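You operate a simulated robot arm through the tools that you are given. There is no shell and no other tool. Be economical: measure what you need, move in short steps, check, and stop when the job is done.

Carry out the task below with a simulated two-armed robot. There is one attempt and no reset: what you move stays moved.

## Task
Push the lower drawer shut. Take the glue tin from the cork top of the wooden bench and leave it on the checklist. Put the hand brush on the near end of the white counter. Stack the P120 sleeve carton from the top of the wooden table on top of the P60 sleeve carton. Take the red round brush from the top of the wooden table and put it on the job slip there. Fetch the wooden stand from the top of the white table and set it on the top of the grey mat. Pick up the white caddy with one hand, pass it to the other hand and put it on the top of the open cabinet. Put the felt block on the lower shelf of the wooden table. Put two of the order cards from the card holder on the top of the white table. Put one of the insoles from the divided box on the front of the cork top. Any order will do. Set down upright: glue tin, wooden stand, white caddy, felt block.

It is judged by the outcome, as a careful person would: the job done as asked, and still so three seconds after it is handed in. It fails if anything else is knocked over, pushed out of place, dropped, spilled or broken.

## Robot
Two 7-joint arms with two-finger parallel grippers on one trunk, on a base that drives. Base frame: it is fixed to the floor where the robot stands at the start and does not move with it; the origin is under the middle of the robot, x ahead of it, y to its left, z up. Readings come in cm, rad, newtons and seconds.
The left shoulder is at the start at [6, 14.4, 90.1], the right one opposite. With the tool pointing down near the work surface each hand reaches from about 10 to 60 cm from the robot's upright axis, wherever it stands, measured 20 degrees to its own side. Places, roughly: checklist [75, 25, 100]; felt block (6x4x4 cm) [-450, 180, 80]; front of the cork top [80, 20, 90]; glue tin [75, 25, 100]; hand brush (13x5x6 cm) [-170, 190, 90]; insoles [-250, 75, 50]; job slip [-375, 325, 75]; lower drawer [70, 20, 50]; lower shelf of the wooden table [-300, 310, 30]; near end of the white counter [-210, 250, 90]; order card [-250, 100, 50]; round brush [-300, 325, 100]; sleeve carton [-275, 300, 100]; top of the grey mat [30, 60, 90]; top of the open cabinet [-10, -140, 70]; top of the white table [-420, 170, 80]; white caddy (21x9x11 cm) [-380, 130, 80]; wooden stand (6x4x6 cm) [-380, 160, 80]. Payload 1.57 kg a hand.
Tool frame (each hand has its own): the origin (TCP) lies between the finger pads and is the grasp point; the fingertips stand 3 cm ahead of it; z points along the fingers, y is the line along which they close. Largest opening 11 cm; finger width 2.4, thickness 1.2; the body of the gripper, 4.8 by 11.2 cm, starts 7.8 cm behind the TCP.
Orientation is told as [roll, pitch, yaw] about the base's x, y, z axes, in that order, counted from this pose: with the fingers straight down and closing along the base's y, the tool's x points along the base's -x, its y along +y and its z along -z.

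## Interface
- The arms move only by the tool jog_arm. It takes "left_steps", "right_steps" or both (then of equal length, played together; a hand with none holds still); each is a list of rows, each a list of 7 numbers: the shift along the tool's x, y, z in cm, then the turn, a rotation vector about the tool's x, y, z in rad, then the gripper command, from -1 (shut) to 1 (fully open), values between in proportion. In form: [[tx, ty, tz, ax, ay, az, gripper], ...]. A call has 1 to 20 rows; each row shifts and turns the commanded pose from where the row before left it, along the tool's axes as they then stand. Each row takes 0.2 s and may step no farther than 5 cm and 0.15 rad from the row before; otherwise, or with a gripper value out of range, the whole call is refused. Where a pose cannot be reached the arm comes as near as it can. A force on the tool above 40 N (or 10 N above the force at the start of the call, whichever is more), or a blocked arm, ends the call early, and 0.2 s more pass. The fingers move at their own pace (about 4.5 cm/s each) and stop on an object; they squeeze with about 32 N. The grip force told is the motor's: it shows also when the fingers shut on nothing. Time passes only in rows, and 0.2 s behind the last, so rows that do not move let the fingers close. The reply holds the time, the measured pose of the TCP, the force on the tool along the base axes, the opening and the grip force, in the units named above and with some noise, with the torque about the TCP (base axes, N m) and any sound that the robot's microphone picked up, and new pictures: "show" is both (left out), scene, wrist or none (wrist: the cameras of the hands that moved).
- Cameras (640 x 400 px; columns grow to the right, rows downward): "scene" is now at [0.46, 4.96, 148.75]; the picture's right is [0.78, -0.63, 0.00], its down [-0.54, -0.66, -0.52] and it looks along [0.33, 0.40, -0.85] (base axes); focal length 249 px, centre (320, 200). "left" rides on the left gripper at [7, -1.6, -14.1] in its tool frame; the picture's right is [0.23, 0.97, 0.00], its down [-0.86, 0.20, -0.48] and it looks along [-0.47, 0.11, 0.88] (tool axes); focal length 222 px, centre (320, 200). "right" rides on the right gripper at [7, 1.6, -14.1] in its tool frame; the picture's right is [-0.23, 0.97, 0.00], its down [-0.86, -0.20, -0.48] and it looks along [-0.47, -0.11, 0.88] (tool axes); focal length 222 px, centre (320, 200). There is no depth. A picture from a camera that has moved, and an enlarged one, comes with that camera's place and axes in the base frame and with its lens. The place of the scene camera against the robot may be out by one fixed shift of up to 2.5 cm in any direction.
- slide_trunk(by): slides the trunk up (or, below 0, down) by that many cm; the arms and the scene camera ride with it, the base frame stays. It gives what a move gives, with no picture.
- drive_base(legs): drives the robot by 1 to 6 legs, each [ahead, left, turn to the left] in cm, cm and rad, along the robot's own axes; the way and the turn of a leg run together, so that a leg with both is an arc; at most 150 cm and 3.142 rad a leg. The arms and the cameras ride along, it lands a little off, and it stops where it bumps. It gives what a move gives, and a new picture of the scene camera.
- pan_tilt(pan, tilt): turns the head with the scene camera to pan (to the left, within 1.501 rad either way) and tilt (down, from -0.506 to 1.204), counted from straight ahead of the robot. It gives what a move gives, and a new picture of the scene camera.
- enlarge(camera, box): a new picture of the part [left, top, right, bottom] of that camera's present view, enlarged. The clock stands still meanwhile.
- hand_in(): hands the job in; it is judged then, once.

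Go step by step. Nothing tells you exact positions but the pictures and the camera data: compare them with the known pose of the tool, close in by small moves and look again before you grip or let go. The budget is 546 turns and 360 pictures, counting those below and the enlarged ones. Unless the task says otherwise, let go and move clear before handing in, and close with one line.

The tools are called as a command line: name --argument value ..., lists and objects as JSON in quotes. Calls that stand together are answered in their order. jog_arm: Moves the arms, as the interface text tells. Its arguments: {"type":"object","properties":{"left_steps":{"type":"array"},"right_steps":{"type":"array"},"show":{"type":"string","enum":["both","scene","wrist","none"]}},"required":[]} The other tools are called the same way: slide_trunk (by) slides the trunk up or down; drive_base (legs) drives the base; pan_tilt (pan, tilt) turns the head that bears the scene camera; enlarge (camera, box) takes an enlarged picture of a part of a camera's view; hand_in () hands the job in.

At the start:

```text
t: 0.0
left_ee_pos: [46.28, 42.69, 99.95]
left_ee_rot: [-0.001, 0.001, 0.0]
left_contact_force: [-0.6, 0.4, 0.5]
left_wrist_torque: [-0.01, -0.01, 0.0]
left_opening: 11.02
left_finger_force: 0.1
right_ee_pos: [46.06, -2.77, 100.05]
right_ee_rot: [0.001, 0.0, 0.0]
right_contact_force: [-0.6, 0.3, 0.0]
right_wrist_torque: [0.01, -0.03, 0.01]
right_opening: 11.03
right_finger_force: 0.0
trunk travel left (down, up): [-50.0, 9.0]
robot x, y, heading: [-0.16, -0.13, -0.001]
head pan, tilt: [0.888, 1.023]
```

scene: 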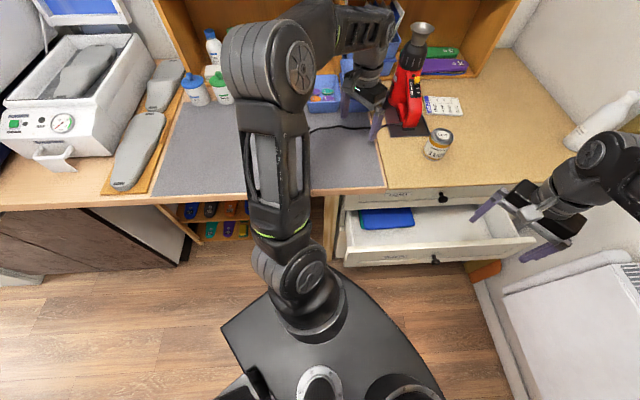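
right: 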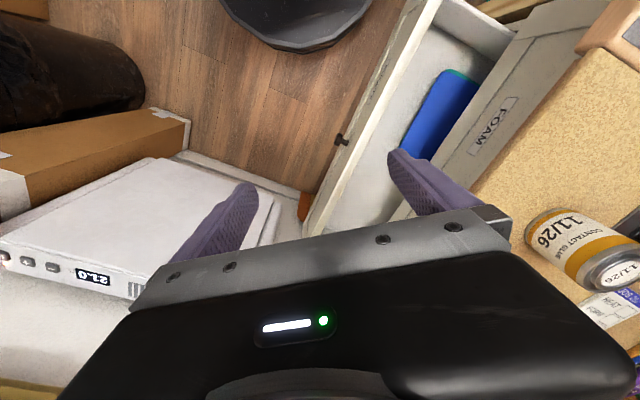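
left: 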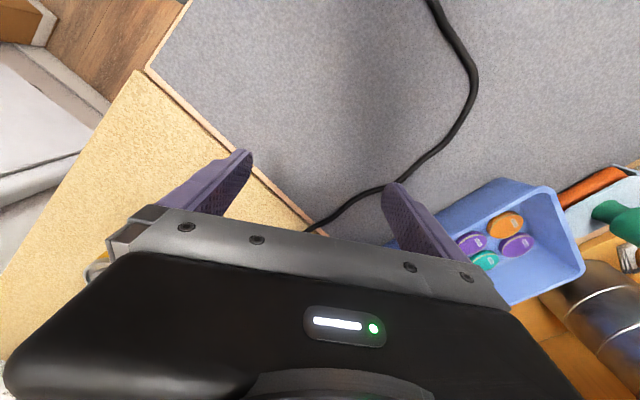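

The bench lies ahead-left, its top at about z = 90, with the lower drawer open by some 11 cm. I look around first to learn the free floor.

pan_tilt --pan -0.5 --tilt 0.6

pan_tilt --pan -1.5 --tilt 0.5

pan_tilt --pan 1.5 --tilt 0.5

pan_tilt --pan 0.5 --tilt 0.7

```text
t: 1.5
left_ee_pos: [46.33, 42.69, 99.94]
left_ee_rot: [-0.001, 0.0, 0.001]
left_contact_force: [-0.4, -0.2, -0.4]
left_wrist_torque: [-0.02, 0.01, 0.02]
left_opening: 10.99
left_finger_force: 0.0
right_ee_pos: [45.99, -2.84, 99.97]
right_ee_rot: [0.0, 0.0, -0.001]
right_contact_force: [-0.1, -0.4, 0.1]
right_wrist_torque: [-0.03, 0.03, 0.01]
right_opening: 11.01
right_finger_force: 0.1
trunk travel left (down, up): [-50.0, 9.0]
robot x, y, heading: [-0.09, -0.03, 0.002]
head pan, tilt: [-0.499, 0.6]
camera scene: at [3.93, -4.56, 152.11], right [-0.48, -0.88, 0.0], down [-0.5, 0.27, -0.82], along [0.72, -0.39, -0.57], focal length 249 px, centre (320, 200)
```

scene: 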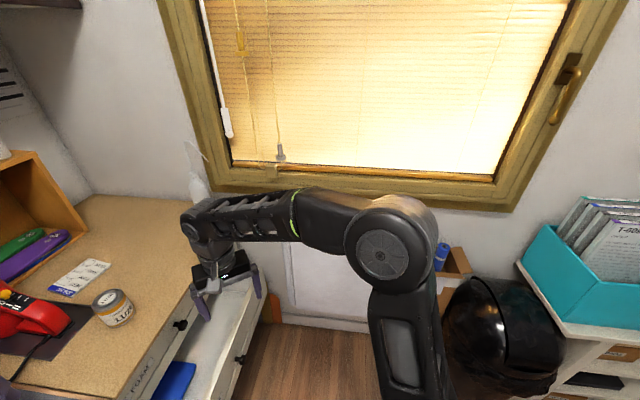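

```text
t: 2.8
left_ee_pos: [46.29, 42.78, 99.94]
left_ee_rot: [0.0, 0.0, 0.0]
left_contact_force: [1.0, -1.1, 0.3]
left_wrist_torque: [0.02, -0.03, -0.03]
left_opening: 10.99
left_finger_force: 0.0
right_ee_pos: [45.93, -2.82, 99.94]
right_ee_rot: [0.0, 0.0, -0.001]
right_contact_force: [-0.4, 0.3, 0.2]
right_wrist_torque: [0.02, 0.05, -0.03]
right_opening: 10.97
right_finger_force: 0.1
trunk travel left (down, up): [-50.0, 9.0]
robot x, y, heading: [0.14, 0.16, 0.0]
head pan, tilt: [-1.499, 0.499]
camera scene: at [-3.18, -9.41, 153.02], right [-1.0, -0.07, 0.0], down [-0.03, 0.48, -0.88], along [0.06, -0.88, -0.48], focal length 249 px, centre (320, 200)
```

scene: 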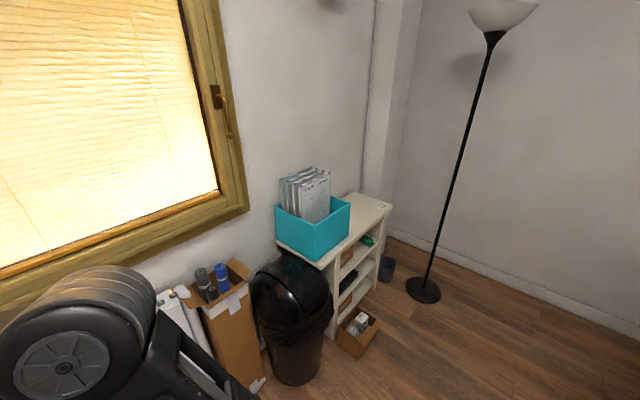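

```text
t: 5.4
left_ee_pos: [46.35, 42.77, 99.96]
left_ee_rot: [0.0, 0.0, 0.0]
left_contact_force: [-0.3, 0.3, -0.5]
left_wrist_torque: [0.03, 0.01, 0.03]
left_opening: 11.01
left_finger_force: 0.1
right_ee_pos: [46.03, -2.93, 100.0]
right_ee_rot: [0.001, 0.0, 0.0]
right_contact_force: [0.3, -0.5, -0.4]
right_wrist_torque: [-0.02, 0.0, 0.01]
right_opening: 10.95
right_finger_force: 0.1
trunk travel left (down, up): [-50.0, 9.0]
robot x, y, heading: [-0.1, 0.05, -0.006]
head pan, tilt: [1.499, 0.499]
camera scene: at [-3.18, 8.74, 153.02], right [1.0, -0.07, 0.0], down [-0.03, -0.48, -0.88], along [0.06, 0.88, -0.48], focal length 249 px, centre (320, 200)
```

scene: 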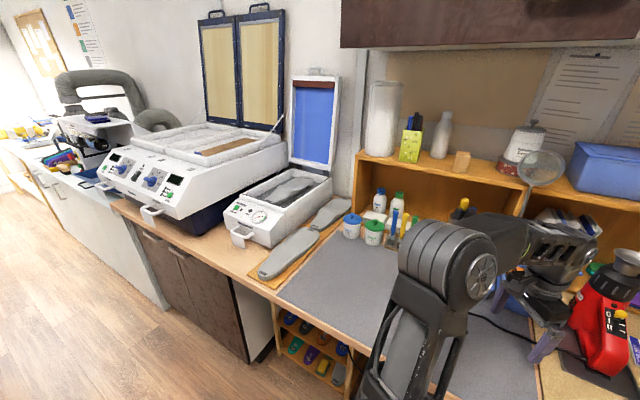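

```text
t: 6.7
left_ee_pos: [46.34, 42.76, 99.92]
left_ee_rot: [0.0, 0.0, -0.001]
left_contact_force: [0.1, 0.5, 0.3]
left_wrist_torque: [0.01, -0.02, 0.02]
left_opening: 11.0
left_finger_force: 0.1
right_ee_pos: [45.96, -2.73, 99.99]
right_ee_rot: [0.001, 0.001, 0.0]
right_contact_force: [0.0, -0.3, 0.4]
right_wrist_torque: [-0.01, -0.01, 0.0]
right_opening: 11.01
right_finger_force: 0.1
trunk travel left (down, up): [-50.0, 9.0]
robot x, y, heading: [-0.08, 0.18, 0.0]
head pan, tilt: [0.499, 0.7]
camera scene: at [3.62, 3.74, 151.25], right [0.48, -0.88, 0.0], down [-0.57, -0.31, -0.77], along [0.67, 0.37, -0.64], focal length 249 px, centre (320, 200)
```

scene: 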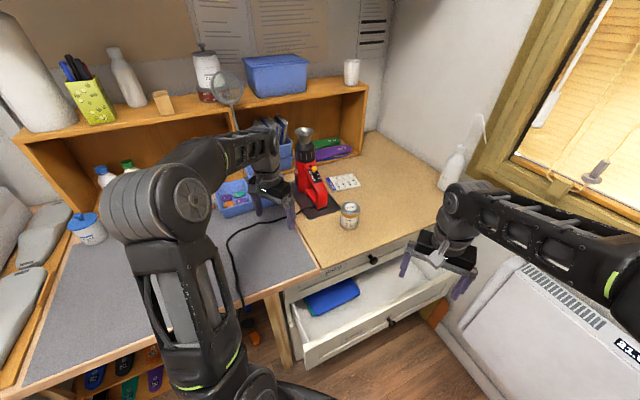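

The floor behind me is free. I back off, turn to face the bench and stand before the drawer.

drive_base --legs '[[-35, 0, 0], [0, 0, 0.92], [4, -52, 0]]'

pan_tilt --pan -0.3 --tilt 0.9

```text
t: 13.9
left_ee_pos: [2.6, 34.34, 99.93]
left_ee_rot: [0.0, 0.001, 0.918]
left_contact_force: [-0.5, -0.2, 0.5]
left_wrist_torque: [0.02, -0.01, -0.01]
left_opening: 11.0
left_finger_force: 0.0
right_ee_pos: [38.6, 6.42, 99.96]
right_ee_rot: [0.001, 0.001, 0.916]
right_contact_force: [0.3, -0.3, -0.3]
right_wrist_torque: [0.0, -0.01, 0.02]
right_opening: 11.01
right_finger_force: 0.0
trunk travel left (down, up): [-50.0, 9.0]
robot x, y, heading: [8.49, -28.34, 0.916]
head pan, tilt: [0.499, 0.7]
camera scene: at [7.08, -22.69, 151.25], right [0.99, -0.15, 0.0], down [-0.1, -0.64, -0.77], along [0.12, 0.76, -0.64], focal length 249 px, centre (320, 200)
```

scene: 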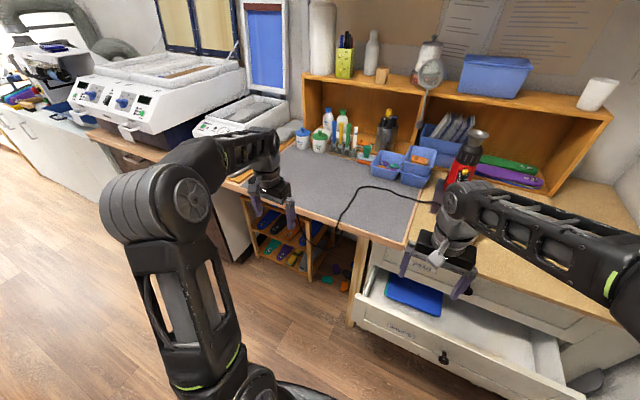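

```text
t: 15.1
left_ee_pos: [2.67, 34.4, 100.03]
left_ee_rot: [0.002, 0.0, 0.918]
left_contact_force: [0.6, 0.6, 0.2]
left_wrist_torque: [0.0, -0.01, 0.02]
left_opening: 11.01
left_finger_force: 0.1
right_ee_pos: [38.6, 6.5, 100.07]
right_ee_rot: [-0.002, 0.001, 0.917]
right_contact_force: [1.0, 0.1, 0.5]
right_wrist_torque: [0.04, -0.01, -0.01]
right_opening: 10.99
right_finger_force: 0.1
trunk travel left (down, up): [-50.0, 9.0]
robot x, y, heading: [8.38, -28.32, 0.92]
head pan, tilt: [-0.3, 0.901]
camera scene: at [11.87, -26.66, 149.63], right [0.58, -0.81, 0.0], down [-0.64, -0.45, -0.62], along [0.51, 0.36, -0.78], focal length 249 px, centre (320, 200)
```

scene: 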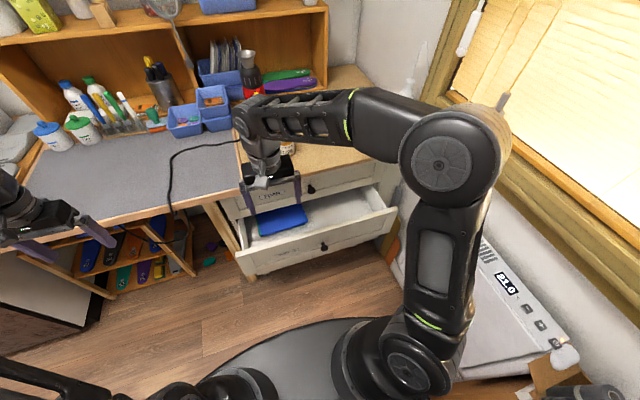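

The drawer knob is near [50.5, -0.7, 63]. I lower the trunk, close the right gripper and point it forward, left of the knob.

slide_trunk --by -20

jog_arm --right_steps '[[4, -3, 0, 0, 0, 0, -1], [4, -3, 0, 0, 0, 0, -1], [2, -3, 0, 0, 0, 0, -1], [0, 0, 0, 0, -0.143, 0, -1], [0, 0, 0, 0, -0.143, 0, -1], [0, 0, 0, 0, -0.143, 0, -1], [0, 0, 0, 0, -0.143, 0, -1], [0, 0, 0, 0, -0.143, 0, -1], [0, 0, 0, 0, -0.143, 0, -1], [0, 0, 0, 0, -0.143, 0, -1], [0, 0, 0, 0, -0.143, 0, -1], [0, 0, 0, 0, -0.143, 0, -1], [0, 0, 0, 0, -0.143, 0, -1], [0, 0, 0, 0, -0.141, 0, -1]]' --show "scene"

```text
t: 17.2
left_ee_pos: [2.49, 34.36, 79.99]
left_ee_rot: [0.001, 0.0, 0.92]
left_contact_force: [0.9, 0.8, 0.3]
left_wrist_torque: [0.0, -0.02, 0.0]
left_opening: 10.99
left_finger_force: 0.1
right_ee_pos: [38.72, 6.51, 79.96]
right_ee_rot: [0.0, -0.001, 0.918]
right_contact_force: [0.7, 0.1, 0.3]
right_wrist_torque: [0.03, 0.03, -0.02]
right_opening: 11.01
right_finger_force: 0.0
trunk travel left (down, up): [-30.0, 29.0]
robot x, y, heading: [8.65, -28.41, 0.915]
head pan, tilt: [-0.3, 0.901]
```

```text
t: 20.2
left_ee_pos: [2.43, 34.31, 79.88]
left_ee_rot: [0.0, 0.002, 0.917]
left_contact_force: [-0.9, -0.2, 0.7]
left_wrist_torque: [0.02, -0.07, 0.03]
left_opening: 11.0
left_finger_force: 0.1
right_ee_pos: [39.61, 8.65, 89.64]
right_ee_rot: [2.811, -1.569, -1.896]
right_contact_force: [-0.2, -0.1, 0.0]
right_wrist_torque: [0.01, -0.02, -0.01]
right_opening: 0.0
right_finger_force: 21.5
right hand out of reach, approached as far as the arm can: row 7, 8, 9, 10, 11, 12, 13, 14
trunk travel left (down, up): [-30.0, 29.0]
robot x, y, heading: [8.24, -28.03, 0.922]
head pan, tilt: [-0.3, 0.901]
camera scene: at [11.78, -26.67, 129.64], right [0.58, -0.81, 0.0], down [-0.64, -0.45, -0.62], along [0.51, 0.36, -0.78], focal length 249 px, centre (320, 200)
```

scene: 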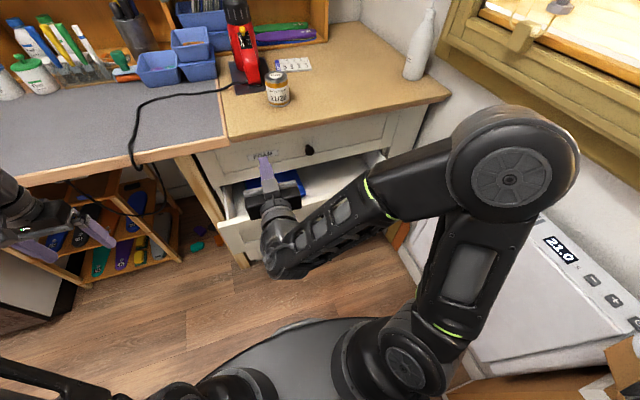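

The arm cannot fold in that close, but its present forward-pointing pose will serve. I back the base off, strafe right, lower the trunk and push by driving.

drive_base --legs '[[-10, 0, 0], [0, -10, 0]]'

slide_trunk --by -26

pan_tilt --pan -0.15 --tilt 0.75

```text
t: 22.1
left_ee_pos: [4.36, 20.33, 80.02]
left_ee_rot: [0.0, -0.002, 0.917]
left_contact_force: [0.6, -0.2, -0.6]
left_wrist_torque: [0.03, 0.05, -0.03]
left_opening: 11.0
left_finger_force: 0.0
right_ee_pos: [41.67, -5.4, 89.55]
right_ee_rot: [0.387, -1.57, 0.528]
right_contact_force: [-0.3, 1.1, -0.4]
right_wrist_torque: [0.01, -0.01, 0.0]
right_opening: 0.0
right_finger_force: 21.3
trunk travel left (down, up): [-30.0, 29.0]
robot x, y, heading: [10.03, -42.39, 0.917]
head pan, tilt: [-0.3, 0.901]
camera scene: at [13.72, -40.75, 129.63], right [0.58, -0.82, 0.0], down [-0.64, -0.45, -0.62], along [0.51, 0.36, -0.78], focal length 249 px, centre (320, 200)
```

scene: 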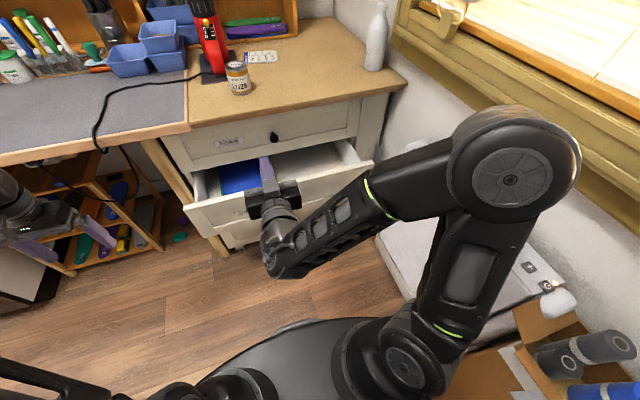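

```text
t: 24.8
left_ee_pos: [4.27, 20.3, 53.96]
left_ee_rot: [-0.001, -0.001, 0.917]
left_contact_force: [-0.7, -0.6, 0.0]
left_wrist_torque: [0.01, 0.0, -0.01]
left_opening: 11.04
left_finger_force: 0.1
right_ee_pos: [41.66, -5.46, 63.56]
right_ee_rot: [-0.021, -1.568, 0.938]
right_contact_force: [0.1, 1.3, -0.5]
right_wrist_torque: [0.02, -0.03, 0.01]
right_opening: 0.0
right_finger_force: 21.5
trunk travel left (down, up): [-4.0, 55.0]
robot x, y, heading: [10.27, -42.55, 0.918]
head pan, tilt: [-0.3, 0.901]
```

```text
t: 25.5
left_ee_pos: [4.29, 20.35, 53.95]
left_ee_rot: [0.0, 0.0, 0.918]
left_contact_force: [0.1, -1.0, 0.9]
left_wrist_torque: [0.03, -0.01, 0.03]
left_opening: 11.0
left_finger_force: 0.1
right_ee_pos: [41.68, -5.37, 63.51]
right_ee_rot: [-0.023, -1.568, 0.942]
right_contact_force: [0.0, -0.5, -0.8]
right_wrist_torque: [-0.01, -0.01, 0.0]
right_opening: 0.02
right_finger_force: 21.4
trunk travel left (down, up): [-4.0, 55.0]
robot x, y, heading: [9.97, -42.64, 0.917]
head pan, tilt: [-0.15, 0.75]
camera scene: at [13.49, -39.34, 104.82], right [0.69, -0.72, 0.0], down [-0.49, -0.47, -0.73], along [0.53, 0.51, -0.68], focal length 249 px, centre (320, 200)
```

scene: 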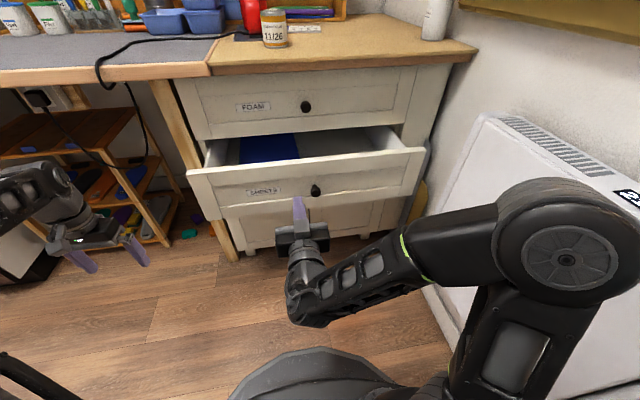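

The fingers point at the drawer front just left of the knob. I drive ahead to push.

drive_base --legs '[[14, 0, 0]]'

```text
t: 26.8
left_ee_pos: [12.92, 31.5, 53.93]
left_ee_rot: [0.0, 0.0, 0.915]
left_contact_force: [0.8, -0.7, 1.1]
left_wrist_torque: [0.0, 0.0, 0.01]
left_opening: 11.01
left_finger_force: 0.1
right_ee_pos: [50.27, 5.78, 63.62]
right_ee_rot: [-0.024, -1.571, 0.939]
right_contact_force: [-0.3, -0.6, -0.2]
right_wrist_torque: [0.0, 0.0, 0.03]
right_opening: 0.0
right_finger_force: 21.5
trunk travel left (down, up): [-4.0, 55.0]
robot x, y, heading: [18.5, -31.61, 0.916]
head pan, tilt: [-0.15, 0.75]
camera scene: at [22.03, -28.19, 104.82], right [0.69, -0.72, 0.0], down [-0.49, -0.47, -0.73], along [0.53, 0.51, -0.68], focal length 249 px, centre (320, 200)
```

scene: 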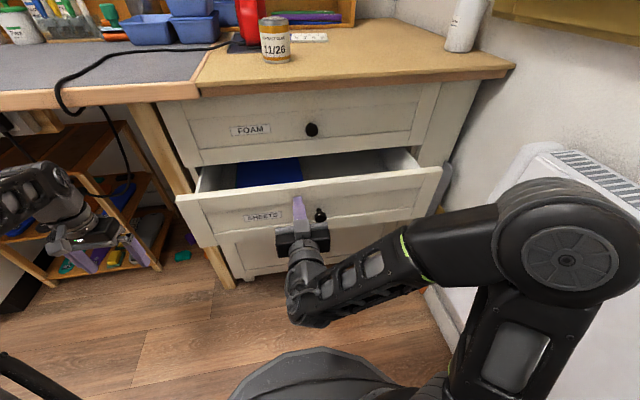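

The left hand is getting near the rack under the bench; I pull it back first, then keep pushing.

jog_arm --left_steps '[[5, 0, 0, 0, 0, 0, 1], [5, 0, 0, 0, 0, 0, 1], [5, 0, 0, 0, 0, 0, 1]]' --show "none"

drive_base --legs '[[4, 0, 0]]'

```text
t: 27.6
left_ee_pos: [3.83, 19.53, 53.95]
left_ee_rot: [0.001, 0.0, 0.917]
left_contact_force: [0.6, 0.9, -0.5]
left_wrist_torque: [-0.01, -0.02, 0.04]
left_opening: 11.02
left_finger_force: 0.1
right_ee_pos: [50.3, 5.73, 63.49]
right_ee_rot: [-0.02, -1.57, 0.938]
right_contact_force: [-0.2, -0.1, 0.1]
right_wrist_torque: [0.01, -0.05, -0.03]
right_opening: 0.0
right_finger_force: 21.4
trunk travel left (down, up): [-4.0, 55.0]
robot x, y, heading: [18.7, -31.28, 0.917]
head pan, tilt: [-0.15, 0.75]
```

```text
t: 28.5
left_ee_pos: [6.24, 22.74, 53.93]
left_ee_rot: [0.001, 0.0, 0.917]
left_contact_force: [0.4, -0.2, 0.4]
left_wrist_torque: [0.0, 0.01, 0.01]
left_opening: 11.02
left_finger_force: 0.1
right_ee_pos: [52.73, 8.88, 63.52]
right_ee_rot: [-0.075, -1.569, 0.99]
right_contact_force: [-0.4, -0.6, 0.0]
right_wrist_torque: [0.0, -0.01, -0.02]
right_opening: 0.0
right_finger_force: 21.3
trunk travel left (down, up): [-4.0, 55.0]
robot x, y, heading: [21.24, -27.79, 0.919]
head pan, tilt: [-0.15, 0.75]
camera scene: at [24.48, -24.99, 104.82], right [0.69, -0.72, 0.0], down [-0.49, -0.47, -0.73], along [0.53, 0.51, -0.68], focal length 249 px, centre (320, 200)
```

scene: 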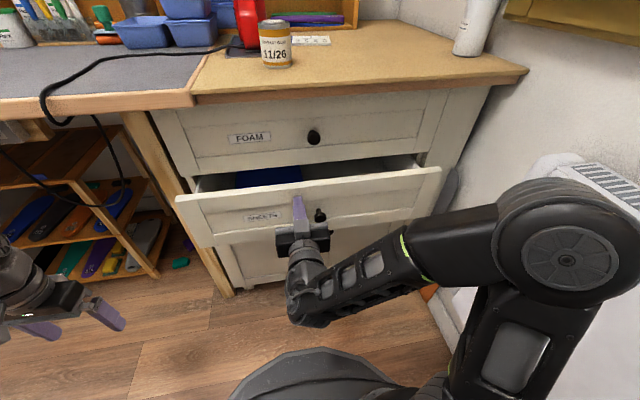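

The drawer is sliding in with the fingers. I push on.

drive_base --legs '[[4, 0, 0]]'

drive_base --legs '[[3, 0, 0]]'

```text
t: 29.4
left_ee_pos: [8.66, 25.8, 54.06]
left_ee_rot: [0.0, 0.002, 0.916]
left_contact_force: [-0.6, -0.5, -0.1]
left_wrist_torque: [0.0, -0.04, 0.02]
left_opening: 11.0
left_finger_force: 0.0
right_ee_pos: [55.15, 12.04, 63.54]
right_ee_rot: [-0.12, -1.568, 1.035]
right_contact_force: [0.6, 0.3, 0.2]
right_wrist_torque: [-0.03, -0.02, 0.0]
right_opening: 0.0
right_finger_force: 21.3
trunk travel left (down, up): [-4.0, 55.0]
robot x, y, heading: [23.53, -24.98, 0.915]
head pan, tilt: [-0.15, 0.75]
camera scene: at [26.92, -21.81, 104.82], right [0.69, -0.72, 0.0], down [-0.49, -0.47, -0.73], along [0.53, 0.51, -0.68], focal length 249 px, centre (320, 200)
```

scene: 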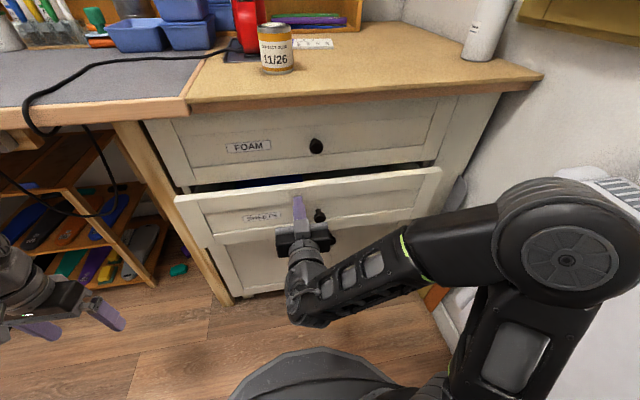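

```text
t: 30.2
left_ee_pos: [10.44, 28.27, 53.95]
left_ee_rot: [-0.001, 0.0, 0.915]
left_contact_force: [0.1, 0.3, -0.6]
left_wrist_torque: [0.0, 0.02, 0.02]
left_opening: 10.99
left_finger_force: 0.0
right_ee_pos: [56.98, 14.43, 63.63]
right_ee_rot: [-0.115, -1.569, 1.033]
right_contact_force: [-0.5, -0.9, -0.1]
right_wrist_torque: [-0.02, 0.02, 0.0]
right_opening: 0.0
right_finger_force: 21.2
trunk travel left (down, up): [-4.0, 55.0]
robot x, y, heading: [25.52, -22.82, 0.918]
head pan, tilt: [-0.15, 0.75]
camera scene: at [28.75, -19.41, 104.82], right [0.69, -0.72, 0.0], down [-0.49, -0.47, -0.73], along [0.53, 0.51, -0.68], focal length 249 px, centre (320, 200)
```

scene: 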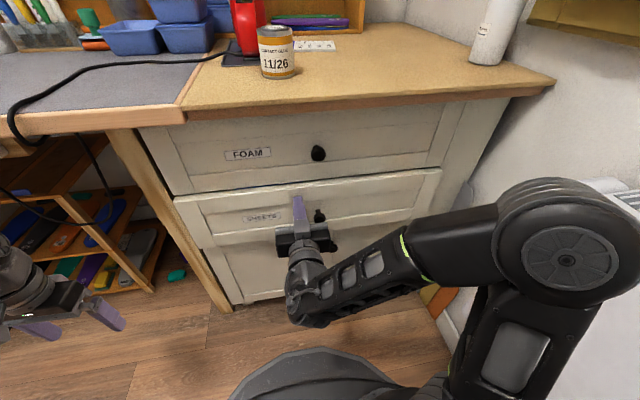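

drive_base --legs '[[2, 0, 0]]'

drive_base --legs '[[2, 0, 0]]'

```text
t: 31.0
left_ee_pos: [11.82, 29.81, 53.89]
left_ee_rot: [0.001, -0.001, 0.917]
left_contact_force: [-0.5, 0.2, 0.5]
left_wrist_torque: [-0.01, -0.01, -0.01]
left_opening: 10.98
left_finger_force: 0.1
right_ee_pos: [58.21, 16.05, 63.58]
right_ee_rot: [-0.125, -1.569, 1.04]
right_contact_force: [-0.3, 0.5, 0.4]
right_wrist_torque: [-0.01, 0.02, 0.0]
right_opening: 0.02
right_finger_force: 21.6
trunk travel left (down, up): [-4.0, 55.0]
robot x, y, heading: [26.38, -21.12, 0.918]
head pan, tilt: [-0.15, 0.75]
camera scene: at [29.96, -17.83, 104.82], right [0.69, -0.72, 0.0], down [-0.49, -0.47, -0.73], along [0.53, 0.51, -0.68], focal length 249 px, centre (320, 200)
```

scene: 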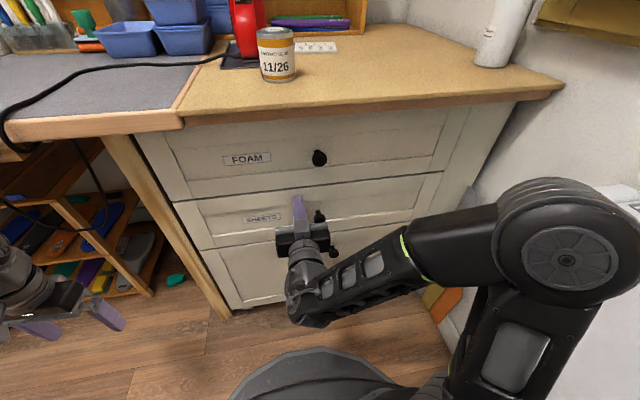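

```text
t: 31.8
left_ee_pos: [12.14, 30.47, 54.02]
left_ee_rot: [0.001, 0.002, 0.918]
left_contact_force: [0.1, 0.2, 0.1]
left_wrist_torque: [0.02, 0.02, -0.03]
left_opening: 11.0
left_finger_force: 0.0
right_ee_pos: [58.39, 16.37, 63.67]
right_ee_rot: [-2.605, -1.567, -2.762]
right_contact_force: [-3.9, -8.7, 3.9]
right_wrist_torque: [0.08, 0.0, 0.03]
right_opening: 0.0
right_finger_force: 21.4
trunk travel left (down, up): [-4.0, 55.0]
robot x, y, heading: [27.09, -20.32, 0.914]
head pan, tilt: [-0.15, 0.75]
stopped in leg 1: the force on the tool passed its limit (the readings are from after the stop); the commanded pose is now the measured one
camera scene: at [30.42, -17.28, 104.82], right [0.69, -0.72, 0.0], down [-0.49, -0.47, -0.73], along [0.53, 0.51, -0.68], focal length 249 px, centre (320, 200)
```

scene: 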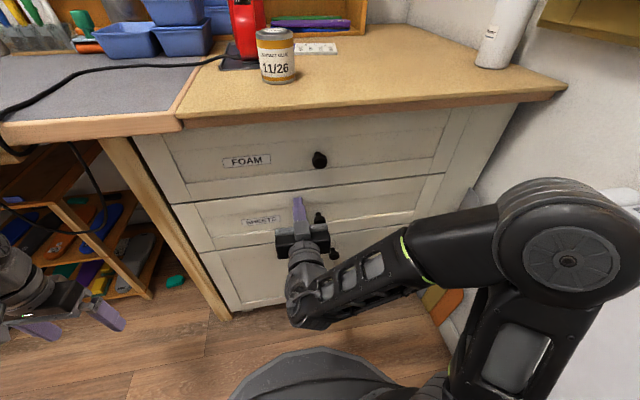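

The drawer is shut. I back off, raise the trunk, turn the right tool down again and come up to the bench for the glue tin (about [61, 22, 90]; checklist about [83, 35]).

drive_base --legs '[[-14, 0, 0]]'

slide_trunk --by 50

jog_arm --right_steps '[[0, 0, 0, 0, 0.143, 0, 1], [0, 0, 0, 0, 0.143, 0, 1], [0, 0, 0, 0, 0.143, 0, 1], [0, 0, 0, 0, 0.143, 0, 1], [0, 0, 0, 0, 0.143, 0, 1], [0, 0, 0, 0, 0.143, 0, 1], [0, 0, 0, 0, 0.143, 0, 1], [0, 0, 0, 0, 0.143, 0, 1], [0, 0, 0, 0, 0.143, 0, 1], [0, 0, 0, 0, 0.143, 0, 1], [0, 0, 0, 0, 0.141, 0, 1]]' --show "none"

drive_base --legs '[[0, 10, 0], [24, 0, 0]]'

```text
t: 33.1
left_ee_pos: [3.8, 19.32, 54.01]
left_ee_rot: [0.0, -0.001, 0.916]
left_contact_force: [-0.2, 0.5, 0.1]
left_wrist_torque: [0.04, 0.03, 0.01]
left_opening: 11.0
left_finger_force: 0.1
right_ee_pos: [49.98, 5.29, 63.48]
right_ee_rot: [-1.67, -1.57, 2.587]
right_contact_force: [0.2, 0.0, -0.2]
right_wrist_torque: [0.0, -0.01, -0.03]
right_opening: 0.0
right_finger_force: 20.9
trunk travel left (down, up): [-4.0, 55.0]
robot x, y, heading: [18.94, -31.37, 0.914]
head pan, tilt: [-0.15, 0.75]
camera scene: at [21.9, -28.36, 104.82], right [0.69, -0.72, 0.0], down [-0.49, -0.47, -0.73], along [0.53, 0.51, -0.68], focal length 249 px, centre (320, 200)
```

scene: 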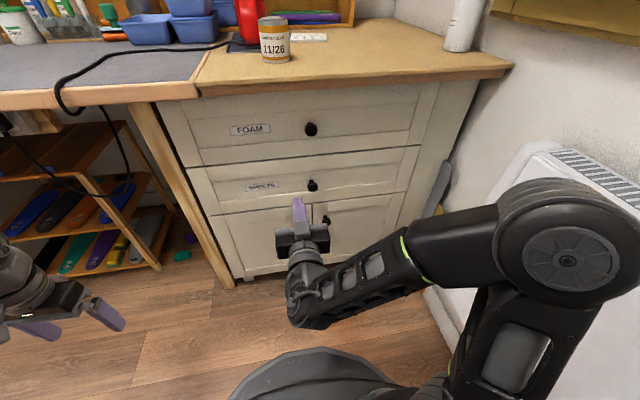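

```text
refused: 50 is not a number from -40 to 40
```

```text
t: 35.5
left_ee_pos: [3.8, 19.36, 54.03]
left_ee_rot: [0.001, 0.0, 0.915]
left_contact_force: [0.3, 0.6, -0.4]
left_wrist_torque: [0.0, 0.01, -0.01]
left_opening: 11.01
left_finger_force: 0.0
right_ee_pos: [49.83, 5.13, 62.67]
right_ee_rot: [-0.009, -0.05, 0.921]
right_contact_force: [0.2, 0.4, -0.4]
right_wrist_torque: [0.0, 0.01, 0.01]
right_opening: 11.02
right_finger_force: 0.0
right hand out of reach, approached as far as the arm can: row 11
trunk travel left (down, up): [-4.0, 55.0]
robot x, y, heading: [18.63, -31.85, 0.915]
head pan, tilt: [-0.15, 0.75]
```

```text
t: 37.5
left_ee_pos: [2.95, 33.43, 54.42]
left_ee_rot: [0.002, -0.007, 0.904]
left_contact_force: [0.6, -0.4, -0.2]
left_wrist_torque: [0.02, -0.04, -0.03]
left_opening: 11.01
left_finger_force: 0.1
right_ee_pos: [47.29, 17.98, 62.49]
right_ee_rot: [-0.012, -0.045, 0.947]
right_contact_force: [0.4, -1.3, 0.0]
right_wrist_torque: [-0.02, -0.01, 0.0]
right_opening: 11.0
right_finger_force: 0.0
trunk travel left (down, up): [-4.0, 55.0]
robot x, y, heading: [17.16, -17.51, 0.909]
head pan, tilt: [-0.15, 0.75]
stopped in leg 2: the robot was blocked; the commanded pose is now the measured one
camera scene: at [20.51, -14.88, 104.91], right [0.68, -0.73, 0.0], down [-0.5, -0.46, -0.74], along [0.53, 0.51, -0.68], focal length 249 px, centre (320, 200)
```

scene: 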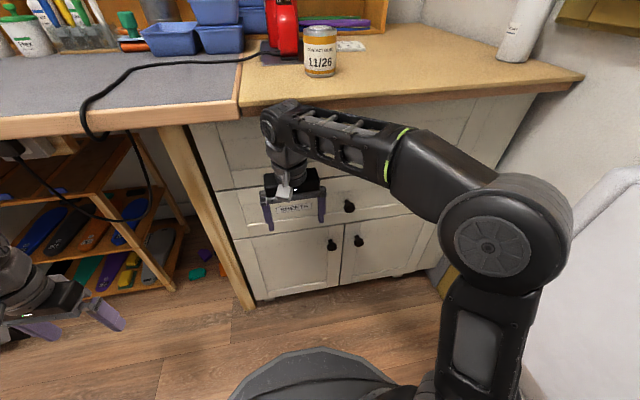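

The trunk slide was refused, so the arm bumped the bench edge low down; nothing was moved. I back off and raise the trunk in two slides.

drive_base --legs '[[-14, 0, 0]]'

slide_trunk --by 30

slide_trunk --by 22

```text
t: 38.9
left_ee_pos: [-5.81, 22.73, 54.04]
left_ee_rot: [-0.001, 0.001, 0.91]
left_contact_force: [0.1, -0.4, 0.1]
left_wrist_torque: [0.03, -0.02, 0.0]
left_opening: 11.01
left_finger_force: 0.0
right_ee_pos: [38.82, 7.72, 61.95]
right_ee_rot: [-0.016, -0.034, 0.951]
right_contact_force: [0.6, 0.1, -0.2]
right_wrist_torque: [-0.01, 0.03, -0.03]
right_opening: 11.0
right_finger_force: 0.0
trunk travel left (down, up): [-4.0, 55.0]
robot x, y, heading: [8.83, -28.09, 0.907]
head pan, tilt: [-0.15, 0.75]
camera scene: at [12.09, -25.0, 104.82], right [0.69, -0.72, 0.0], down [-0.49, -0.47, -0.73], along [0.53, 0.5, -0.68], focal length 249 px, centre (320, 200)
```

scene: 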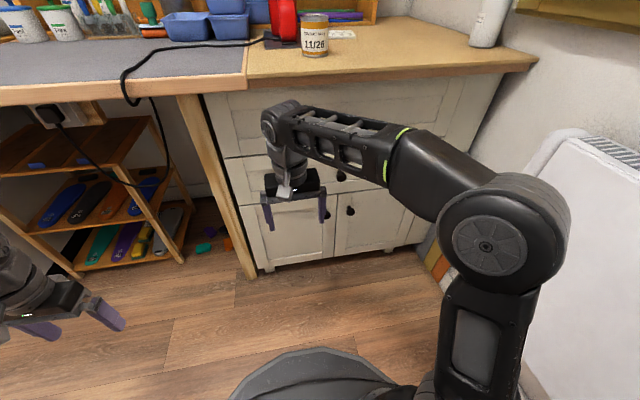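

```text
t: 41.9
left_ee_pos: [-5.91, 22.75, 83.89]
left_ee_rot: [-0.001, 0.0, 0.91]
left_contact_force: [0.7, -0.3, 0.0]
left_wrist_torque: [-0.01, 0.01, -0.04]
left_opening: 10.98
left_finger_force: 0.1
right_ee_pos: [38.71, 7.74, 91.9]
right_ee_rot: [-0.017, -0.035, 0.951]
right_contact_force: [0.5, 0.5, 0.2]
right_wrist_torque: [-0.02, 0.04, 0.01]
right_opening: 11.01
right_finger_force: 0.0
trunk travel left (down, up): [-34.0, 25.0]
robot x, y, heading: [9.08, -27.84, 0.911]
head pan, tilt: [-0.15, 0.75]
```

```text
t: 44.2
left_ee_pos: [-5.76, 22.75, 105.93]
left_ee_rot: [0.0, 0.0, 0.909]
left_contact_force: [0.8, 0.7, 0.4]
left_wrist_torque: [0.01, -0.01, 0.0]
left_opening: 11.0
left_finger_force: 0.1
right_ee_pos: [38.63, 7.54, 113.9]
right_ee_rot: [-0.017, -0.035, 0.952]
right_contact_force: [0.2, 0.1, 0.6]
right_wrist_torque: [-0.03, -0.03, 0.0]
right_opening: 11.0
right_finger_force: 0.1
trunk travel left (down, up): [-56.0, 3.0]
robot x, y, heading: [8.94, -28.14, 0.906]
head pan, tilt: [-0.15, 0.75]
```

drive_base --legs '[[27, 0, 0.01]]'

enlarge --camera "right" --box '[0, 0, 640, 400]'

```text
t: 46.1
left_ee_pos: [10.33, 44.16, 105.85]
left_ee_rot: [0.001, 0.0, 0.918]
left_contact_force: [0.1, 0.3, 0.6]
left_wrist_torque: [-0.03, 0.04, 0.01]
left_opening: 11.0
left_finger_force: 0.1
right_ee_pos: [54.99, 29.34, 113.86]
right_ee_rot: [-0.018, -0.034, 0.96]
right_contact_force: [-0.4, 0.1, 0.7]
right_wrist_torque: [-0.01, 0.02, 0.0]
right_opening: 10.99
right_finger_force: 0.1
trunk travel left (down, up): [-56.0, 3.0]
robot x, y, heading: [25.65, -6.49, 0.914]
head pan, tilt: [-0.15, 0.75]
camera scene: at [28.65, -3.42, 156.82], right [0.7, -0.72, 0.0], down [-0.49, -0.47, -0.73], along [0.53, 0.51, -0.68], focal length 249 px, centre (320, 200)
```

scene: 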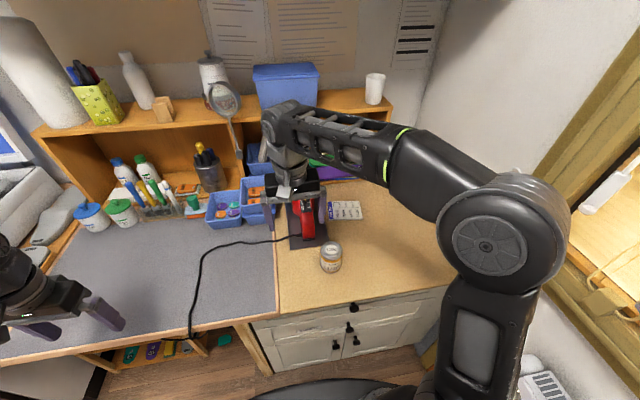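

```text
1.00 times, centred on (320, 200) of right
camera zoom: at [49.2, 24.47, 127.84], right [-0.67, 0.75, -0.01], down [0.64, 0.58, 0.51], along [0.39, 0.33, -0.86], focal length 222 px, centre (320, 200)
```

zoom: 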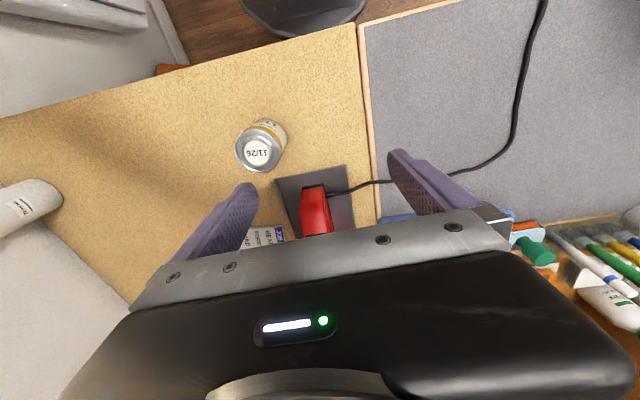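

The tin's lid is near [62.2, 24, 98.5], about 6 cm wide. I bring the right hand above it and part of the way down.

jog_arm --right_steps '[[0.2, -4.5, 0, 0, 0, 0, 1], [0, -4.4, 0, 0, 0, 0, 1], [0, 0, 4, 0, 0, 0, 1], [0, 0, 4, 0, 0, 0, 1]]' --show "wrist"

```text
t: 47.1
left_ee_pos: [10.28, 44.14, 106.0]
left_ee_rot: [0.0, 0.0, 0.918]
left_contact_force: [0.1, -0.1, -0.2]
left_wrist_torque: [0.02, -0.01, -0.03]
left_opening: 10.99
left_finger_force: 0.1
right_ee_pos: [62.52, 24.38, 106.04]
right_ee_rot: [-0.018, -0.036, 0.958]
right_contact_force: [0.1, -0.3, -0.4]
right_wrist_torque: [0.01, 0.02, 0.04]
right_opening: 11.0
right_finger_force: 0.0
trunk travel left (down, up): [-56.0, 3.0]
robot x, y, heading: [25.67, -6.61, 0.916]
head pan, tilt: [-0.15, 0.75]
camera right: at [56.75, 19.3, 119.97], right [-0.67, 0.75, -0.01], down [0.64, 0.58, 0.51], along [0.39, 0.33, -0.86], focal length 222 px, centre (320, 200)
```

right: 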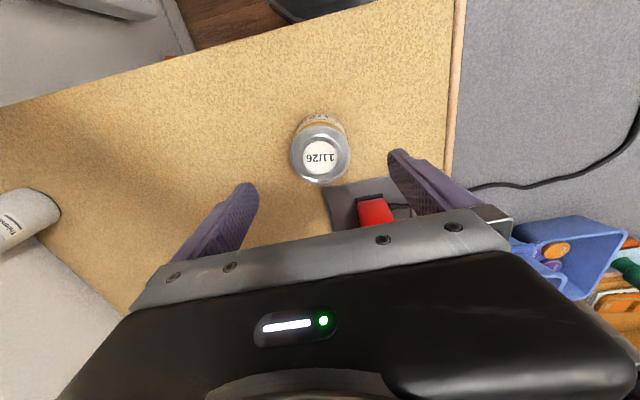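

Tin is centred under the hand. Down and grip, then lift.

jog_arm --right_steps '[[0, 0, 4, 0, 0, 0, 1], [0, 0, 4, 0, 0, 0, 1], [0, 0, 3, 0, 0, 0, 1], [0, 0, 0, 0, 0, 0, -1], [0, 0, 0, 0, 0, 0, -1], [0, 0, 0, 0, 0, 0, -1], [0, 0, 0, 0, 0, 0, -1], [0, 0, 0, 0, 0, 0, -1]]' --show "wrist"

```text
t: 48.9
left_ee_pos: [10.28, 44.09, 106.1]
left_ee_rot: [0.0, 0.0, 0.918]
left_contact_force: [0.0, 0.2, 0.5]
left_wrist_torque: [0.0, 0.0, 0.02]
left_opening: 10.98
left_finger_force: 0.0
right_ee_pos: [62.71, 24.36, 95.11]
right_ee_rot: [-0.019, -0.034, 0.958]
right_contact_force: [-0.7, 0.4, -1.0]
right_wrist_torque: [0.04, 0.03, -0.02]
right_opening: 6.21
right_finger_force: 32.2
trunk travel left (down, up): [-56.0, 3.0]
robot x, y, heading: [25.48, -6.19, 0.919]
head pan, tilt: [-0.15, 0.75]
camera right: at [56.96, 19.41, 109.03], right [-0.67, 0.75, -0.01], down [0.64, 0.58, 0.51], along [0.39, 0.33, -0.86], focal length 222 px, centre (320, 200)
```

right: 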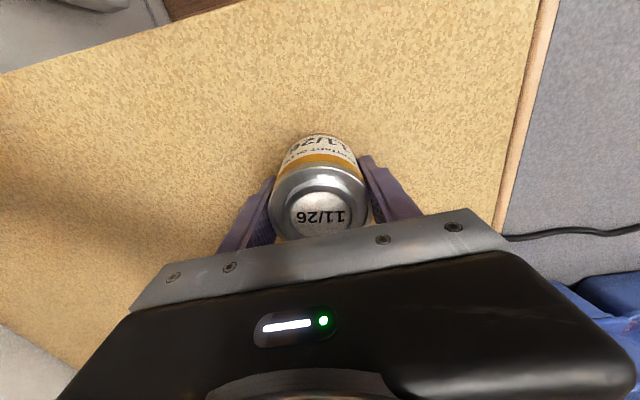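

Gripped at 6.2 cm. I lift, sidestep right clear of the red tool, and drive a bit closer.

jog_arm --right_steps '[[0, 0, -3, 0, 0, 0, -1], [0, 0, -3, 0, 0, 0, -1], [0, -4, 0, 0, 0, 0, -1], [0, -4, 0, 0, 0, 0, -1], [0, -2.2, 0, 0, 0, 0, -1]]' --show "none"

drive_base --legs '[[6, 0, 0]]'

```text
t: 50.1
left_ee_pos: [10.27, 44.11, 105.97]
left_ee_rot: [0.001, -0.002, 0.919]
left_contact_force: [-0.4, 0.0, 0.6]
left_wrist_torque: [-0.01, -0.01, -0.02]
left_opening: 11.0
left_finger_force: 0.2
right_ee_pos: [70.78, 18.37, 101.22]
right_ee_rot: [-0.018, -0.033, 0.961]
right_contact_force: [-0.6, 0.8, -2.2]
right_wrist_torque: [0.0, 0.03, -0.02]
right_opening: 6.21
right_finger_force: 32.4
trunk travel left (down, up): [-56.0, 3.0]
robot x, y, heading: [25.4, -6.28, 0.916]
head pan, tilt: [-0.15, 0.75]
```

```text
t: 51.1
left_ee_pos: [14.03, 48.92, 105.92]
left_ee_rot: [0.002, 0.001, 0.918]
left_contact_force: [0.3, -0.3, -0.1]
left_wrist_torque: [-0.02, 0.05, -0.01]
left_opening: 10.99
left_finger_force: 0.1
right_ee_pos: [74.66, 23.38, 101.22]
right_ee_rot: [-0.017, -0.034, 0.96]
right_contact_force: [-0.4, 0.1, -2.8]
right_wrist_torque: [-0.01, 0.0, 0.0]
right_opening: 6.19
right_finger_force: 32.4
trunk travel left (down, up): [-56.0, 3.0]
robot x, y, heading: [29.25, -1.59, 0.912]
head pan, tilt: [-0.15, 0.75]
camera scene: at [32.4, 1.46, 156.81], right [0.69, -0.72, 0.0], down [-0.49, -0.47, -0.73], along [0.53, 0.51, -0.68], focal length 249 px, centre (320, 200)
```

scene: 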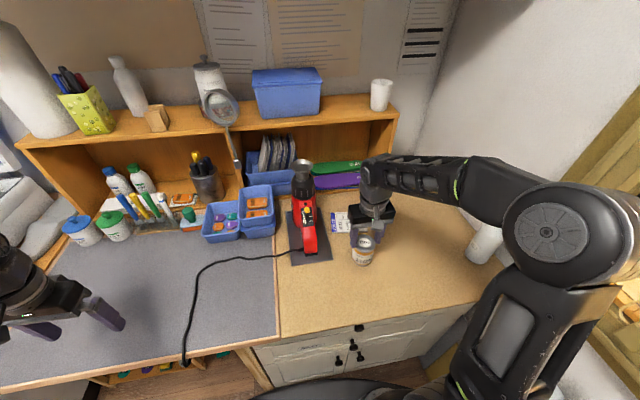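

jog_arm --right_steps '[[-4, 0, 0, 0, 0, 0, -1], [-4, 0, 0, 0, 0, 0, -1], [-3, 0, 0, 0, 0, 0, -1]]'

```text
t: 51.9
left_ee_pos: [14.07, 48.85, 105.91]
left_ee_rot: [0.0, 0.001, 0.918]
left_contact_force: [-0.4, -0.5, 0.0]
left_wrist_torque: [-0.01, -0.01, 0.01]
left_opening: 11.0
left_finger_force: 0.0
right_ee_pos: [80.97, 32.38, 101.61]
right_ee_rot: [-0.018, -0.033, 0.959]
right_contact_force: [1.1, 0.4, -2.0]
right_wrist_torque: [0.04, 0.0, -0.02]
right_opening: 6.17
right_finger_force: 31.6
trunk travel left (down, up): [-56.0, 3.0]
robot x, y, heading: [28.42, -2.05, 0.919]
head pan, tilt: [-0.15, 0.75]
camera scene: at [32.32, 1.38, 156.81], right [0.69, -0.72, 0.0], down [-0.49, -0.47, -0.73], along [0.53, 0.51, -0.68], focal length 249 px, centre (320, 200)
camera right: at [75.16, 27.37, 115.43], right [-0.67, 0.75, -0.01], down [0.64, 0.58, 0.51], along [0.39, 0.33, -0.86], focal length 222 px, centre (320, 200)
```

scene: 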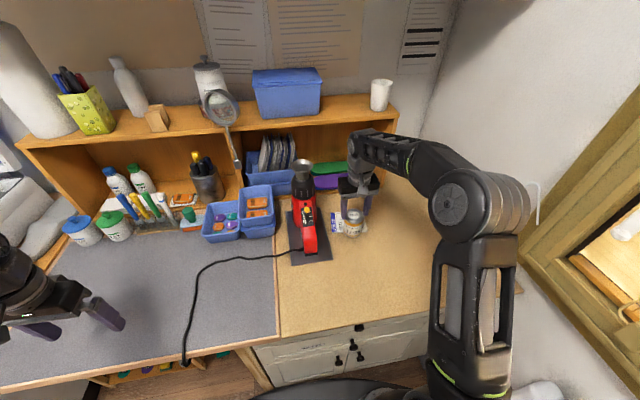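
right: 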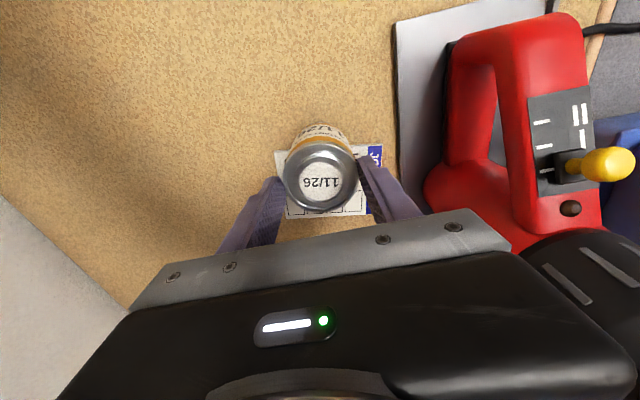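

The checklist centre is near [84, 36]. Forward 4.6, then down to the grip height.

jog_arm --right_steps '[[-2.4, -0.1, 0, 0, 0, 0, -1], [-2.2, -0.1, 0, 0, 0, 0, -1], [0, 0, 2, 0, 0, 0, -1], [0, 0, 2, 0, 0, 0, -1], [0, 0, 1.2, 0, 0, 0, -1]]'

```text
t: 52.9
left_ee_pos: [13.78, 48.89, 106.01]
left_ee_rot: [0.0, -0.002, 0.918]
left_contact_force: [-0.1, -0.3, 0.3]
left_wrist_torque: [0.02, 0.03, -0.01]
left_opening: 11.0
left_finger_force: 0.2
right_ee_pos: [83.72, 36.38, 98.89]
right_ee_rot: [-0.012, -0.052, 0.959]
right_contact_force: [-1.6, -1.7, 15.1]
right_wrist_torque: [0.13, 0.5, 0.05]
right_opening: 6.2
right_finger_force: 32.0
trunk travel left (down, up): [-56.0, 3.0]
robot x, y, heading: [29.2, -1.49, 0.919]
head pan, tilt: [-0.15, 0.75]
stopped in row 5 (right hand): the force on the tool passed its limit (the readings are from after the stop); the commanded pose is now the measured one
camera scene: at [32.14, 1.14, 156.81], right [0.69, -0.72, 0.0], down [-0.49, -0.47, -0.73], along [0.53, 0.51, -0.68], focal length 249 px, centre (320, 200)
camera right: at [77.82, 31.08, 112.55], right [-0.67, 0.74, 0.0], down [0.63, 0.57, 0.52], along [0.39, 0.35, -0.85], focal length 222 px, centre (320, 200)
```

scene: 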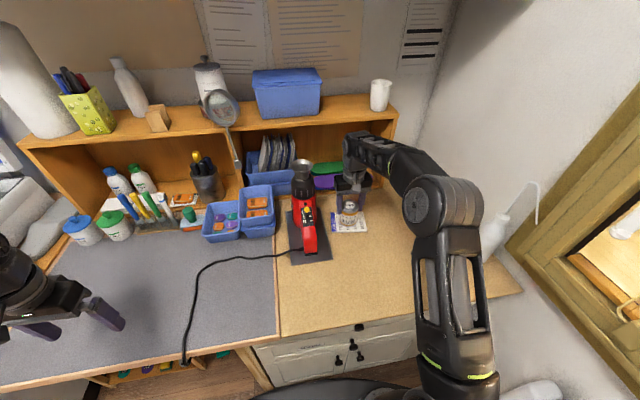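
right: 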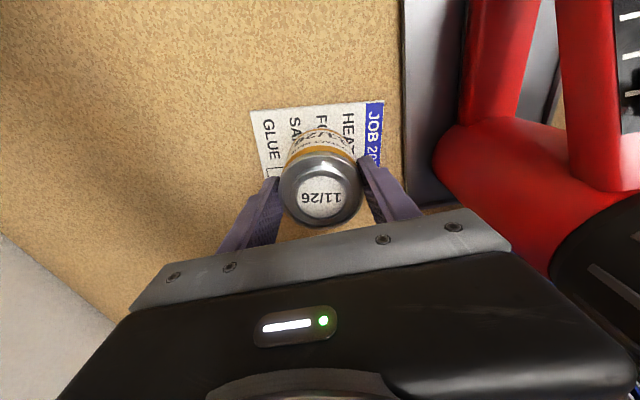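

The palm seems to touch the red tool standing to the left. I lift, and turn the hand a quarter so that its long side no longer reaches over the tool.

jog_arm --right_steps '[[0, 0, -3, 0, 0, 0, -1], [0, 0, -3, 0, 0, 0, -1], [0, -1, 0, 0, 0, -0.14, -1], [0, 0, 0, 0, 0, -0.14, -1], [0, 0, 0, 0, 0, -0.14, -1], [0, 0, 0, 0, 0, -0.14, -1], [0, 0, 0, 0, 0, -0.14, -1], [0, 0, 0, 0, 0, -0.14, -1], [0, 0, 0, 0, 0, -0.14, -1], [0, 0, 0, 0, 0, -0.14, -1], [0, 0, 0, 0, 0, -0.14, -1], [0, 0, 0, 0, 0, -0.14, -1]]'

```text
t: 55.5
left_ee_pos: [13.99, 48.86, 106.02]
left_ee_rot: [-0.002, 0.001, 0.918]
left_contact_force: [0.1, 0.6, -0.9]
left_wrist_torque: [-0.02, -0.01, -0.03]
left_opening: 11.02
left_finger_force: 0.0
right_ee_pos: [84.45, 35.57, 104.5]
right_ee_rot: [-0.045, 0.005, 2.362]
right_contact_force: [-0.6, 0.0, -2.0]
right_wrist_torque: [0.0, -0.03, 0.0]
right_opening: 6.2
right_finger_force: 31.8
trunk travel left (down, up): [-56.0, 3.0]
robot x, y, heading: [29.2, -1.89, 0.918]
head pan, tilt: [-0.15, 0.75]
camera scene: at [32.27, 1.27, 156.82], right [0.69, -0.72, 0.0], down [-0.49, -0.47, -0.73], along [0.53, 0.51, -0.68], focal length 249 px, centre (320, 200)
camera right: at [87.65, 29.08, 118.6], right [-0.85, -0.53, -0.05], down [-0.49, 0.73, 0.48], along [-0.22, 0.43, -0.88], focal length 222 px, centre (320, 200)
```

scene: 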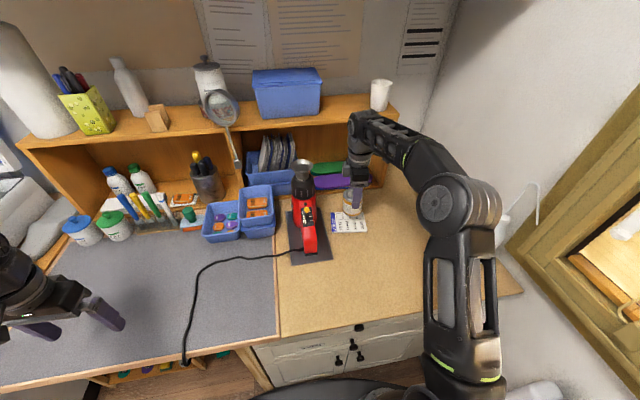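
right: 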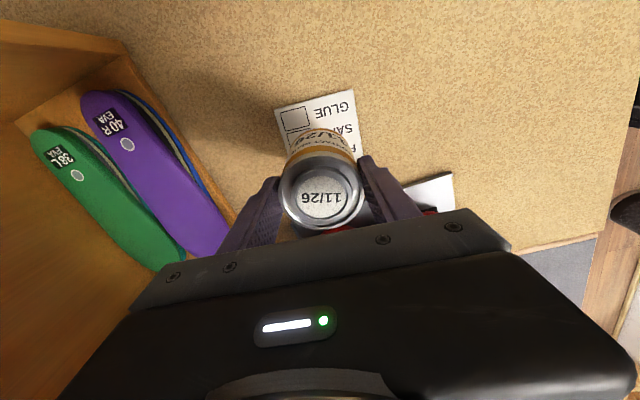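

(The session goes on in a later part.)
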